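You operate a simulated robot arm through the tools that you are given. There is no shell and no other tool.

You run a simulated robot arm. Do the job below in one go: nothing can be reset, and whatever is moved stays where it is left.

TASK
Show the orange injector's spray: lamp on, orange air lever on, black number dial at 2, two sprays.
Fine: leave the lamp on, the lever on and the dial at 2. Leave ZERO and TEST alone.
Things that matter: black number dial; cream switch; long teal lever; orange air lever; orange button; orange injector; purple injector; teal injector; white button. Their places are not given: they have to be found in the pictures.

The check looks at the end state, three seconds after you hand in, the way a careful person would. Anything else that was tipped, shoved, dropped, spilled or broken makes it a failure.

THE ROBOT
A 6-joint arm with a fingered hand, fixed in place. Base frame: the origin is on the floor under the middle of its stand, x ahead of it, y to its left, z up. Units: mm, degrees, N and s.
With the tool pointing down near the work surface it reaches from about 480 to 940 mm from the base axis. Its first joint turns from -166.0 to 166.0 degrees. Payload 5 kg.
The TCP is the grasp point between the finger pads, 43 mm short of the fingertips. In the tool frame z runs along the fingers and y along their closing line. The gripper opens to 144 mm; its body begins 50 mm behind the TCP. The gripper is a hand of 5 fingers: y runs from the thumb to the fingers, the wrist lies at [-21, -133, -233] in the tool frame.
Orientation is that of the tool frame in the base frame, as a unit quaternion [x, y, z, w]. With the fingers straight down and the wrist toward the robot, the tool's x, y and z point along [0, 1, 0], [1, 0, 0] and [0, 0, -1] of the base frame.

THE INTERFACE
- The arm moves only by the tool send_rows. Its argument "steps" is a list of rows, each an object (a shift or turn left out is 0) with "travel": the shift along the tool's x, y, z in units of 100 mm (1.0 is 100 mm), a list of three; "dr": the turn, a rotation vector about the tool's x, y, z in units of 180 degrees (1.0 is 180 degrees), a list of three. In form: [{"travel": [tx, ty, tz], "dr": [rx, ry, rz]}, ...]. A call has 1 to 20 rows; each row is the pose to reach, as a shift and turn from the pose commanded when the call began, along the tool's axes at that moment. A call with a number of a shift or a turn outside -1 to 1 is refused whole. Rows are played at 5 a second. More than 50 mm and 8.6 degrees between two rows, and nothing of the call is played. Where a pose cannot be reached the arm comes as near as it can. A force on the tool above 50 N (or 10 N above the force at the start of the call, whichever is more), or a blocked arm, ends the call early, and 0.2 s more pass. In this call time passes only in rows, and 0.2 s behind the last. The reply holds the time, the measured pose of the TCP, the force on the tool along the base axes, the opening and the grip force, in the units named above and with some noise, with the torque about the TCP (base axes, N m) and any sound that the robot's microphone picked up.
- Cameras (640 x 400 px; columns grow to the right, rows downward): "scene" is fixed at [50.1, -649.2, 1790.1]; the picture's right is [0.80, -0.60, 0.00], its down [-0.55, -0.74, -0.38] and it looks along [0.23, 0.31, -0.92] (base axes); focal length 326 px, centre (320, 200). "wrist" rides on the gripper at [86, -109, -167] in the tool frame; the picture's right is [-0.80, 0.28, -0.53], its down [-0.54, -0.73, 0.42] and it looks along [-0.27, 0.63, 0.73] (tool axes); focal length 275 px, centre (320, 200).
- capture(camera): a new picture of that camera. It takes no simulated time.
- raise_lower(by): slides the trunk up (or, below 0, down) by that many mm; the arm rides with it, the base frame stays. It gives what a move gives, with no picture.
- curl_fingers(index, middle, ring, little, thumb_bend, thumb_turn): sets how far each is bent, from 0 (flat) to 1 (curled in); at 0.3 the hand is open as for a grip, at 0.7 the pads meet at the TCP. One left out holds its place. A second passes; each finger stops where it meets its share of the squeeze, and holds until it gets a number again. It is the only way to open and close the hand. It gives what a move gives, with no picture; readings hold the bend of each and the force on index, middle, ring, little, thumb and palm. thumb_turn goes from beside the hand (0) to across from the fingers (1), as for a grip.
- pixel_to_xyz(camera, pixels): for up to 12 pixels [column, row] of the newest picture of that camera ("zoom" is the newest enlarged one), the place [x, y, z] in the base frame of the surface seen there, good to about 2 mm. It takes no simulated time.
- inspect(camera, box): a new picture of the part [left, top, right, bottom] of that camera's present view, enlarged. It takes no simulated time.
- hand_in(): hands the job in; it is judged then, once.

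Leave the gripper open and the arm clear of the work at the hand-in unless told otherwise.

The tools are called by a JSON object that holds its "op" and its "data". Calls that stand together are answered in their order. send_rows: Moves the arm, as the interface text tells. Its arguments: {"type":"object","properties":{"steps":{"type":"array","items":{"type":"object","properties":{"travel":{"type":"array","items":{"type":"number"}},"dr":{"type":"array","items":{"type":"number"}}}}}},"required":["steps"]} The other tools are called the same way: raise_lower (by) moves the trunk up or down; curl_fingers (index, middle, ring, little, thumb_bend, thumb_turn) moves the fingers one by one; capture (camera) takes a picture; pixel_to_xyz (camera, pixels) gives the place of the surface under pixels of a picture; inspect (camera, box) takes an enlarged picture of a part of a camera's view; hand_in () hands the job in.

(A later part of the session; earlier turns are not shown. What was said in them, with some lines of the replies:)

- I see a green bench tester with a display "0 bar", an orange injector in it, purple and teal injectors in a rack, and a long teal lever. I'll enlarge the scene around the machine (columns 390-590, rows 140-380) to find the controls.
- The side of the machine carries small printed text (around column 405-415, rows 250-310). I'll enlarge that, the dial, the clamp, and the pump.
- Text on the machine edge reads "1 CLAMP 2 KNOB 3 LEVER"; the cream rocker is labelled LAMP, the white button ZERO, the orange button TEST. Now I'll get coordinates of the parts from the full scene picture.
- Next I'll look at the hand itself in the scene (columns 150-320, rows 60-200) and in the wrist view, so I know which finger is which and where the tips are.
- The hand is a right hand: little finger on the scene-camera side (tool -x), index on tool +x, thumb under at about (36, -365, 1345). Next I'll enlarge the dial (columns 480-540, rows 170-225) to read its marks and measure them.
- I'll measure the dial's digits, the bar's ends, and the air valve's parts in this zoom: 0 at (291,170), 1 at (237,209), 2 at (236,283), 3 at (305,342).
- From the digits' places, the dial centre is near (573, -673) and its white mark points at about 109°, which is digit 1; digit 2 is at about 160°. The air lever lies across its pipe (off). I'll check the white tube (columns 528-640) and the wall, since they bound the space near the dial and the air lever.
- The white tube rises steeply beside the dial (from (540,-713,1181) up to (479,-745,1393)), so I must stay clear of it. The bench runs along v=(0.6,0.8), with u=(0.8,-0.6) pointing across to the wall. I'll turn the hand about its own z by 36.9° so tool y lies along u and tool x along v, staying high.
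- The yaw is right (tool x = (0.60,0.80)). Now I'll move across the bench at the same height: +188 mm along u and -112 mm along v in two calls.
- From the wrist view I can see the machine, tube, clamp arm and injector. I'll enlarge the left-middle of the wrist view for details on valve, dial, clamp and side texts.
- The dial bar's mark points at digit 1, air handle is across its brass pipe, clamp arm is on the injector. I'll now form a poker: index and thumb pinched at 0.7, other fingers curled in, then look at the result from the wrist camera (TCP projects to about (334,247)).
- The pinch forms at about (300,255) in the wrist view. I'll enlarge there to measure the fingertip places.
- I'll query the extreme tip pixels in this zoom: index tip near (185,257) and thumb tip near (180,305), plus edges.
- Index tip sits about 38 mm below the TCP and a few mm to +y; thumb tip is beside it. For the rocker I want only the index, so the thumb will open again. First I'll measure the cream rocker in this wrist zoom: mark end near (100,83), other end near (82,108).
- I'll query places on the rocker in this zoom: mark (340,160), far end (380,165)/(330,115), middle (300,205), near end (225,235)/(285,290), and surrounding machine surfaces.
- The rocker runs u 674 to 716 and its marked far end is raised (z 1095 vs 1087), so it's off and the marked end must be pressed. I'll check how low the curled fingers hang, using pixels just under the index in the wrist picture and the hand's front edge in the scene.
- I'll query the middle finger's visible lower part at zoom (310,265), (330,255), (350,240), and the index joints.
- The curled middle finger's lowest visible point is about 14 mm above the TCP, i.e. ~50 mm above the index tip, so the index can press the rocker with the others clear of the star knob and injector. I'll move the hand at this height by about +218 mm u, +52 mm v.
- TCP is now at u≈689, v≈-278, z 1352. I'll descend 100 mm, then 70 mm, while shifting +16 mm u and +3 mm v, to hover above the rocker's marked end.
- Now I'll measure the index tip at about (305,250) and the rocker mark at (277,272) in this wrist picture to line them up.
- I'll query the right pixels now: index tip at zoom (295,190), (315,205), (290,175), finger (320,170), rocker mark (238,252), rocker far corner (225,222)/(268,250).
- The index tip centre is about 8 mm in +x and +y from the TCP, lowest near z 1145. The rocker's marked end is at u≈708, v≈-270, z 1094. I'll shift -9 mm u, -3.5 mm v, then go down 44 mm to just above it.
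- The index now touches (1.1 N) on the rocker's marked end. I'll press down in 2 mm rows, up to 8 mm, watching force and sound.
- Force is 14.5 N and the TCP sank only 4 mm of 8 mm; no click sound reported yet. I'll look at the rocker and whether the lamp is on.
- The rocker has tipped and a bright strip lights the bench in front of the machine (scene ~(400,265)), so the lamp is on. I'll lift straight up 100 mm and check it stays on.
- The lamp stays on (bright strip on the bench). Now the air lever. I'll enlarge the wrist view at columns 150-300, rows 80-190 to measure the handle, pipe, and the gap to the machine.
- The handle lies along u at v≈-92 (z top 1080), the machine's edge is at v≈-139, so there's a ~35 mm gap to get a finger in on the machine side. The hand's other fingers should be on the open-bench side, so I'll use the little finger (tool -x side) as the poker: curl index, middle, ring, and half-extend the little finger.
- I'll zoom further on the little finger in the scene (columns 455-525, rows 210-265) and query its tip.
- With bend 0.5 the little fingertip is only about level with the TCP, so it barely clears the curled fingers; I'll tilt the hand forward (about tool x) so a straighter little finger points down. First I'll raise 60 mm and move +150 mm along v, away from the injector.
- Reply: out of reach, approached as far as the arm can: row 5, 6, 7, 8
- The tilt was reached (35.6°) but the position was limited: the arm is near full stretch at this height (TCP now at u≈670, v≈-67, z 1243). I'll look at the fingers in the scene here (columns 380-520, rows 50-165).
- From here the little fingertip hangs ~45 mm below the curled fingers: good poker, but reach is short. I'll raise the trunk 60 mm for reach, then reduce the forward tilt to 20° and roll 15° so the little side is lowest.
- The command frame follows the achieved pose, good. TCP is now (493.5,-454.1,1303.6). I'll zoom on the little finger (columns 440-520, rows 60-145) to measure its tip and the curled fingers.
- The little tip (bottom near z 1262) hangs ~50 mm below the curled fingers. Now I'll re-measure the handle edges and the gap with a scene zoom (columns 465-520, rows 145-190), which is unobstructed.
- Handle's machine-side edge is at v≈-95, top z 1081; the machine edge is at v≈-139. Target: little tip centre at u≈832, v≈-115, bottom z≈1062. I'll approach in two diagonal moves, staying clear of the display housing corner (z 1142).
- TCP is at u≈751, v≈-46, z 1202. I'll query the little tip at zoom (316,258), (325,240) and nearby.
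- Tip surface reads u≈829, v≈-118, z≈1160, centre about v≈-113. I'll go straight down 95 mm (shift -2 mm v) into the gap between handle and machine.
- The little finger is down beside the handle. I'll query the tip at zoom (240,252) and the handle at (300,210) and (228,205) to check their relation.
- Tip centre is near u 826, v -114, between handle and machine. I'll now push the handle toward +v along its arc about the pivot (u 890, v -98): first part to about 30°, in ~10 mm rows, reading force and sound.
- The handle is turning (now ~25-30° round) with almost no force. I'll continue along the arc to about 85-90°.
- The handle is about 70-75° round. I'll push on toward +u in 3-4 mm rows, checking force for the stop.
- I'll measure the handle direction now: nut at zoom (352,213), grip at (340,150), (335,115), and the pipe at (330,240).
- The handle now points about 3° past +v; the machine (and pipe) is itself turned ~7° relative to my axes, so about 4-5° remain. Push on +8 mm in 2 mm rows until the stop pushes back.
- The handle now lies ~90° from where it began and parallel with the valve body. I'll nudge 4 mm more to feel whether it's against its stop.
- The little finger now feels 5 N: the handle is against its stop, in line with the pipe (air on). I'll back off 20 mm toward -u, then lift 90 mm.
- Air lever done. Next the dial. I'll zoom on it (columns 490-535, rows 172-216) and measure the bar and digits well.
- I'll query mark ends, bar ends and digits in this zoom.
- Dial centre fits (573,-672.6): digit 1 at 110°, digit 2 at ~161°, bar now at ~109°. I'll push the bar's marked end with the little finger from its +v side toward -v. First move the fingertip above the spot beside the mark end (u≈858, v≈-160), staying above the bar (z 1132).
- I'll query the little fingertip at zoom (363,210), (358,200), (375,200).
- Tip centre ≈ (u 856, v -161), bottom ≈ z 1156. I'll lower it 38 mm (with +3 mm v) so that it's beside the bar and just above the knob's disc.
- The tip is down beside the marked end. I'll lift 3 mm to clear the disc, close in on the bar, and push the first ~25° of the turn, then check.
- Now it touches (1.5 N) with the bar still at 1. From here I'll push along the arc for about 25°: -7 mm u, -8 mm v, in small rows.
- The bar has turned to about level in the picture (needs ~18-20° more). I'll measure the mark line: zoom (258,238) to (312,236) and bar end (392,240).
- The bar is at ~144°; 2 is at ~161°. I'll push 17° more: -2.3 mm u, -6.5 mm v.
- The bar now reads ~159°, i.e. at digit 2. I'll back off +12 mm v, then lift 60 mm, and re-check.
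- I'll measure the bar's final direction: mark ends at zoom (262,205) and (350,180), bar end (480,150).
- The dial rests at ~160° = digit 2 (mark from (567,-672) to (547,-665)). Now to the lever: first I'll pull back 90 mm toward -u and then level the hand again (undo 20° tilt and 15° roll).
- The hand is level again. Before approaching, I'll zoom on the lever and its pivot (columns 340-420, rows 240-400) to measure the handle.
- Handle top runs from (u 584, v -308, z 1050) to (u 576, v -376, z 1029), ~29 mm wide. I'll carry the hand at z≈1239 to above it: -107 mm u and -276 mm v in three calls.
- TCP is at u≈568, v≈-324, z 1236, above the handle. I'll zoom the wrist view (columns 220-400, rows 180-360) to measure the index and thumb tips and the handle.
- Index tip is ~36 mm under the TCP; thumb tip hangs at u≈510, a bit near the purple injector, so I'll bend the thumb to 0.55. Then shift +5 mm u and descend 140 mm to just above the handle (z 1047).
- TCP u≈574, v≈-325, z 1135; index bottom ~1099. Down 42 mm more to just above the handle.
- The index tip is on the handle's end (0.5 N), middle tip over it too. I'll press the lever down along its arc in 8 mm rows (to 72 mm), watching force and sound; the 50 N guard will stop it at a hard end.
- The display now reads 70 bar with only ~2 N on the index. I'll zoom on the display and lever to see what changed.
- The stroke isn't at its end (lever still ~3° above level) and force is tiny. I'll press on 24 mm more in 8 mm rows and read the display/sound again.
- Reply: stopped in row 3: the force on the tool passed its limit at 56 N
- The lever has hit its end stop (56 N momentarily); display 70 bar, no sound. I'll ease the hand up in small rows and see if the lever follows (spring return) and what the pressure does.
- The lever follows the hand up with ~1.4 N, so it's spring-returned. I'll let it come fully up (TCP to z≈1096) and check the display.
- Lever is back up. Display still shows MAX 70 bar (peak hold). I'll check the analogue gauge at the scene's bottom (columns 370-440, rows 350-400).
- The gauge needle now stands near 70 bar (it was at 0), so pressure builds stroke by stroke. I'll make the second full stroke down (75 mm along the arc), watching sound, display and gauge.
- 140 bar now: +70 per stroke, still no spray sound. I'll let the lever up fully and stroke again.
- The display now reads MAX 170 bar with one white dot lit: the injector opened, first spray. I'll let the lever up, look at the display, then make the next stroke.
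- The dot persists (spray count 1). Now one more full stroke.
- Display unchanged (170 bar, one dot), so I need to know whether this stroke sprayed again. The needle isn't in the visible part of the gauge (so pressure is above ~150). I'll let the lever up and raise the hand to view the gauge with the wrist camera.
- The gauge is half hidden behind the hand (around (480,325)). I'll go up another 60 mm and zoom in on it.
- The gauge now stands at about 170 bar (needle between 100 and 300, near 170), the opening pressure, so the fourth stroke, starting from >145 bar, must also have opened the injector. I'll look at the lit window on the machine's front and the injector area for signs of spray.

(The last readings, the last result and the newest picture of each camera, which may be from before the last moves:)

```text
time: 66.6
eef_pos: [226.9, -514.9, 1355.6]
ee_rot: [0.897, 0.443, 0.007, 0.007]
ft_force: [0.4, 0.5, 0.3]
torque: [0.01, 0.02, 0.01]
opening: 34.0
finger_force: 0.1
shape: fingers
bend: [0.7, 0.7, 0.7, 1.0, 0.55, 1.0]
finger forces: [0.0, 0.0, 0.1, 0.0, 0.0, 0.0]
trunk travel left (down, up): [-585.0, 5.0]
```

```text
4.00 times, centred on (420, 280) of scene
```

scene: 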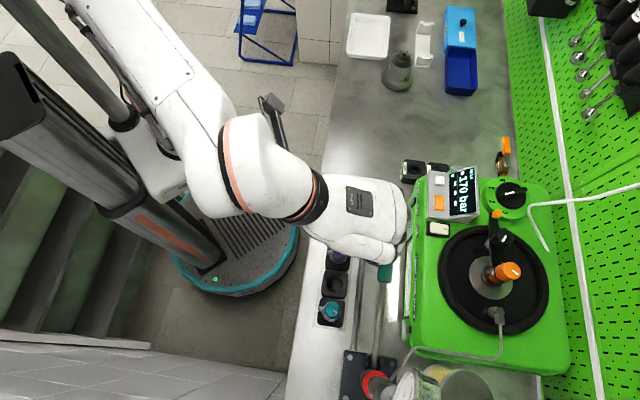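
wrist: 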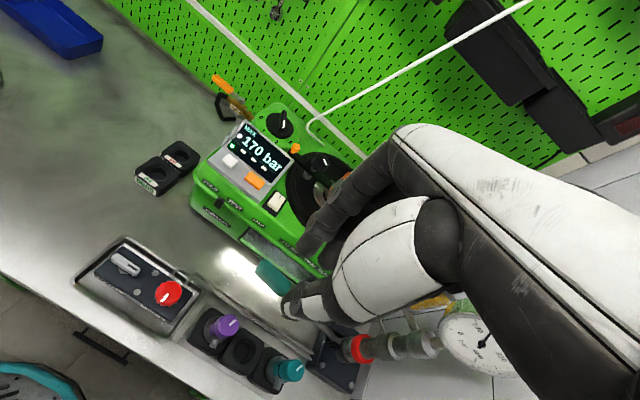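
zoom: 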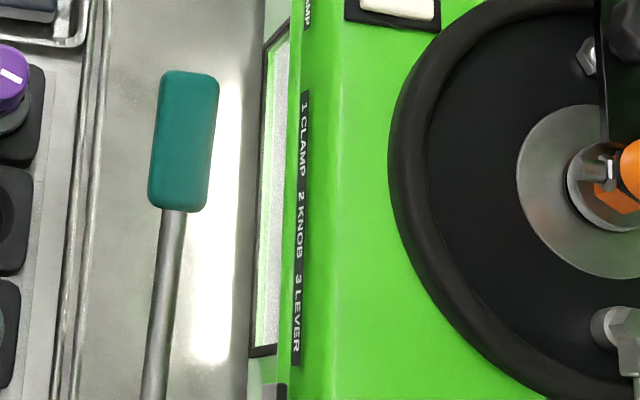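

Display and gauge agree: the injector opens at 170 bar and pressure stays near that, so strokes three and four each sprayed: two sprays. The dial mark points at 2, the air handle lies along the pipe, the lamp is lit. I'll open the hand here, high above everything, and draw the arm back off the bench.

{"op": "curl_fingers", "data": {"index": 0.3, "middle": 0.3, "ring": 0.3, "little": 0.3, "thumb_bend": 0.3, "thumb_turn": 1.0}}

{"op": "send_rows", "data": {"steps": [{"travel": [0.1, -0.3, 0]}, {"travel": [0.2, -0.6, 0]}, {"travel": [0.295, -0.9, 0]}, {"travel": [0.295, -0.9, 0]}]}}

{"op": "send_rows", "data": {"steps": [{"travel": [0.1, -0.3, 0]}, {"travel": [0.2, -0.6, 0]}, {"travel": [0.295, -0.9, 0]}, {"travel": [0.295, -0.9, 0]}]}}

{"op": "capture", "data": {"camera": "scene"}}

{"op": "capture", "data": {"camera": "wrist"}}

{"op": "inspect", "data": {"camera": "scene", "box": [410, 120, 560, 300]}}

```text
time: 67.6
eef_pos: [226.8, -516.7, 1355.6]
ee_rot: [0.897, 0.443, 0.007, 0.007]
ft_force: [-1.1, 0.1, 0.0]
torque: [0.0, -0.01, 0.02]
opening: 149.2
finger_force: 0.1
shape: fingers
bend: [0.3, 0.3, 0.3, 0.3, 0.3, 0.98]
finger forces: [0.0, 0.0, 0.0, 0.0, 0.1, 0.1]
trunk travel left (down, up): [-585.0, 5.0]
```

```text
time: 68.6
eef_pos: [172.3, -436.0, 1354.1]
ee_rot: [0.896, 0.443, 0.006, 0.007]
ft_force: [0.2, -0.1, 0.4]
torque: [0.01, 0.0, 0.04]
opening: 149.2
finger_force: 0.1
shape: fingers
bend: [0.3, 0.3, 0.3, 0.3, 0.3, 0.98]
finger forces: [0.1, 0.0, 0.0, 0.0, 0.0, 0.0]
trunk travel left (down, up): [-585.0, 5.0]
```

```text
time: 69.6
eef_pos: [120.6, -360.2, 1352.7]
ee_rot: [0.896, 0.444, 0.007, 0.006]
ft_force: [-0.5, 0.2, 0.2]
torque: [-0.01, -0.03, -0.01]
opening: 149.5
finger_force: 0.1
shape: fingers
bend: [0.3, 0.3, 0.3, 0.3, 0.3, 0.98]
finger forces: [0.1, 0.0, 0.1, 0.0, 0.1, 0.1]
trunk travel left (down, up): [-585.0, 5.0]
```

```text
taken
```

scene: 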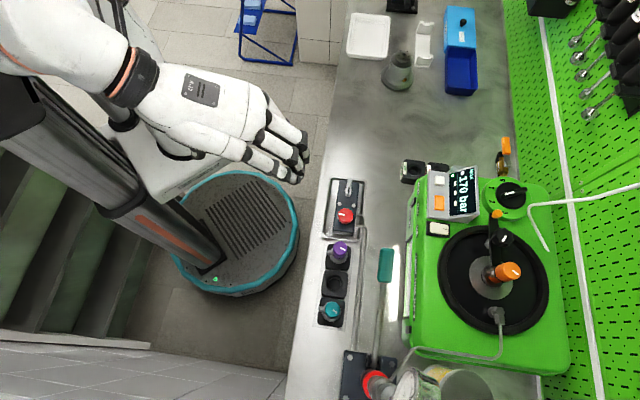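

```text
taken
```

wrist: 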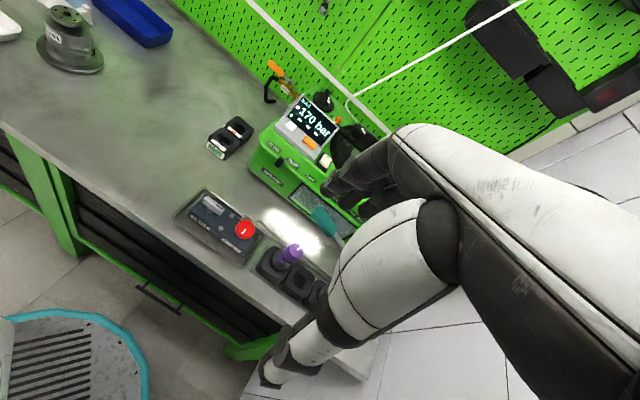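

```text
2.22 times, centred on (485, 210) of scene
```

zoom: 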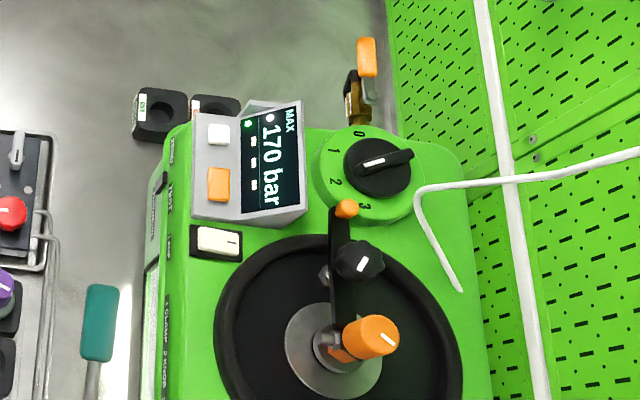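

Everything is in place. From here the wrist camera sees the lit front window around (310,200); I'll zoom in on it and the display once more for any spray trace before finishing.

{"op": "inspect", "data": {"camera": "wrist", "box": [250, 140, 370, 250]}}

{"op": "inspect", "data": {"camera": "scene", "box": [395, 235, 425, 335]}}

{"op": "inspect", "data": {"camera": "scene", "box": [360, 350, 440, 400]}}

```text
3.64 times, centred on (310, 195) of wrist
```

zoom: 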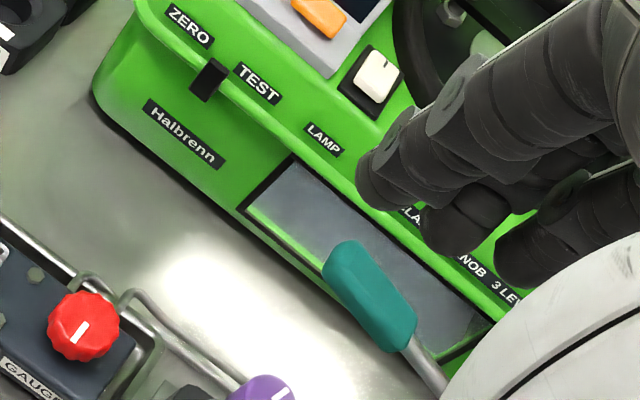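

```text
4.00 times, centred on (410, 285) of scene
```

zoom: 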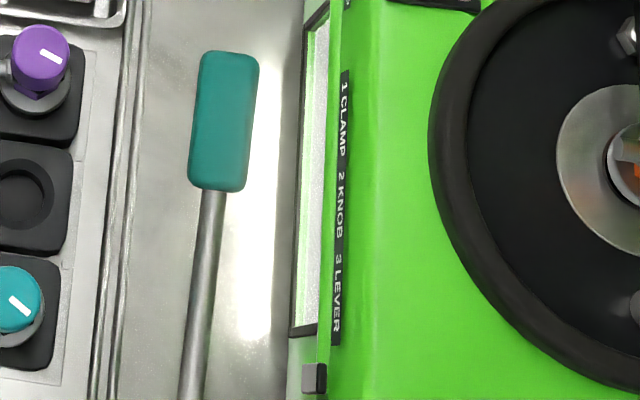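

```text
8.00 times, centred on (400, 375) of scene
```

zoom: 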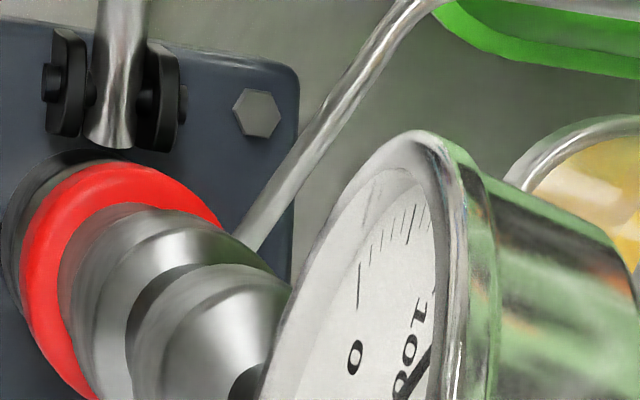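

The gauge needle has crept down to ~140 (leak-down after the sprays). The red knob's block carries labels ("GAUGE…"); I'll read them for completeness, without touching anything.

{"op": "inspect", "data": {"camera": "wrist", "box": [170, 180, 280, 275]}}

{"op": "inspect", "data": {"camera": "wrist", "box": [250, 50, 370, 160]}}

```text
4.21 times, centred on (225, 228) of wrist
```

zoom: 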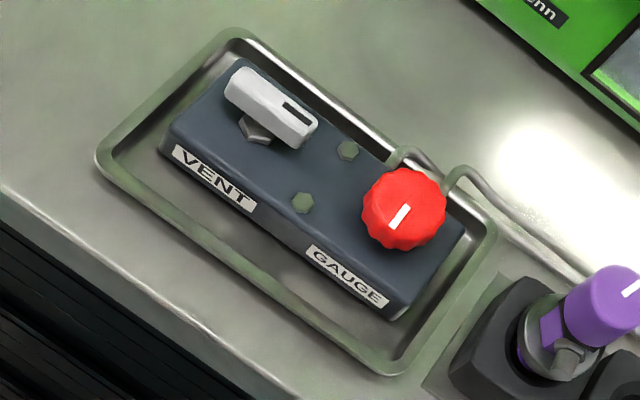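

```text
3.64 times, centred on (310, 105) of wrist
```

zoom: 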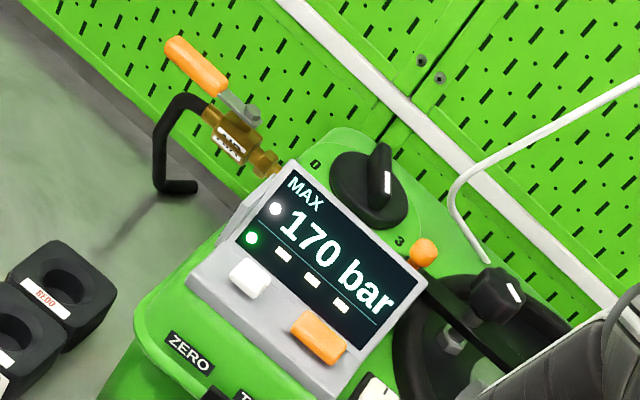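

The levers and knob there are VENT and GAUGE, which the task doesn't call for, so they stay as they are. Lamp lit, air handle along its pipe, dial at 2, two sprays made at 170 bar, ZERO and TEST untouched, lever back up, hand open and off the bench. Handing in.

{"op": "hand_in", "data": {}}

```text
The job is handed in.
```

I've handed in the job. I think the orange injector sprayed twice, but I worked out the second spray from the gauge and didn't see or hear it.

- **Lamp:** on. The cream switch is pressed and the light strip is lit.
- **Orange air lever:** on. I turned it about 90° to its stop, and it now lies along its pipe.
- **Black number dial:** moved from 1 to 2. Its mark measured about 160°, right where 2 is.
- **Sprays:** I pushed the teal lever down fully four times.
  - **First two strokes:** these only built pressure, to 70 and then 140 bar.
  - **Third stroke:** opened the injector at 170 bar, and a white dot lit on the display.
  - **Fourth stroke:** started from roughly 145 bar or more, and each stroke adds about 70, so it must have opened the injector again. The display didn't change.
  - **No sound:** the microphone reported no sound on any stroke.
- **Left alone:** I didn't touch ZERO, TEST, or the VENT and GAUGE controls. The gauge was last at about 140 bar and falling slowly.

The teal lever sprang back up, and I saw nothing else moved. The hand is open and off the bench. The trunk is 60 mm higher than it started.
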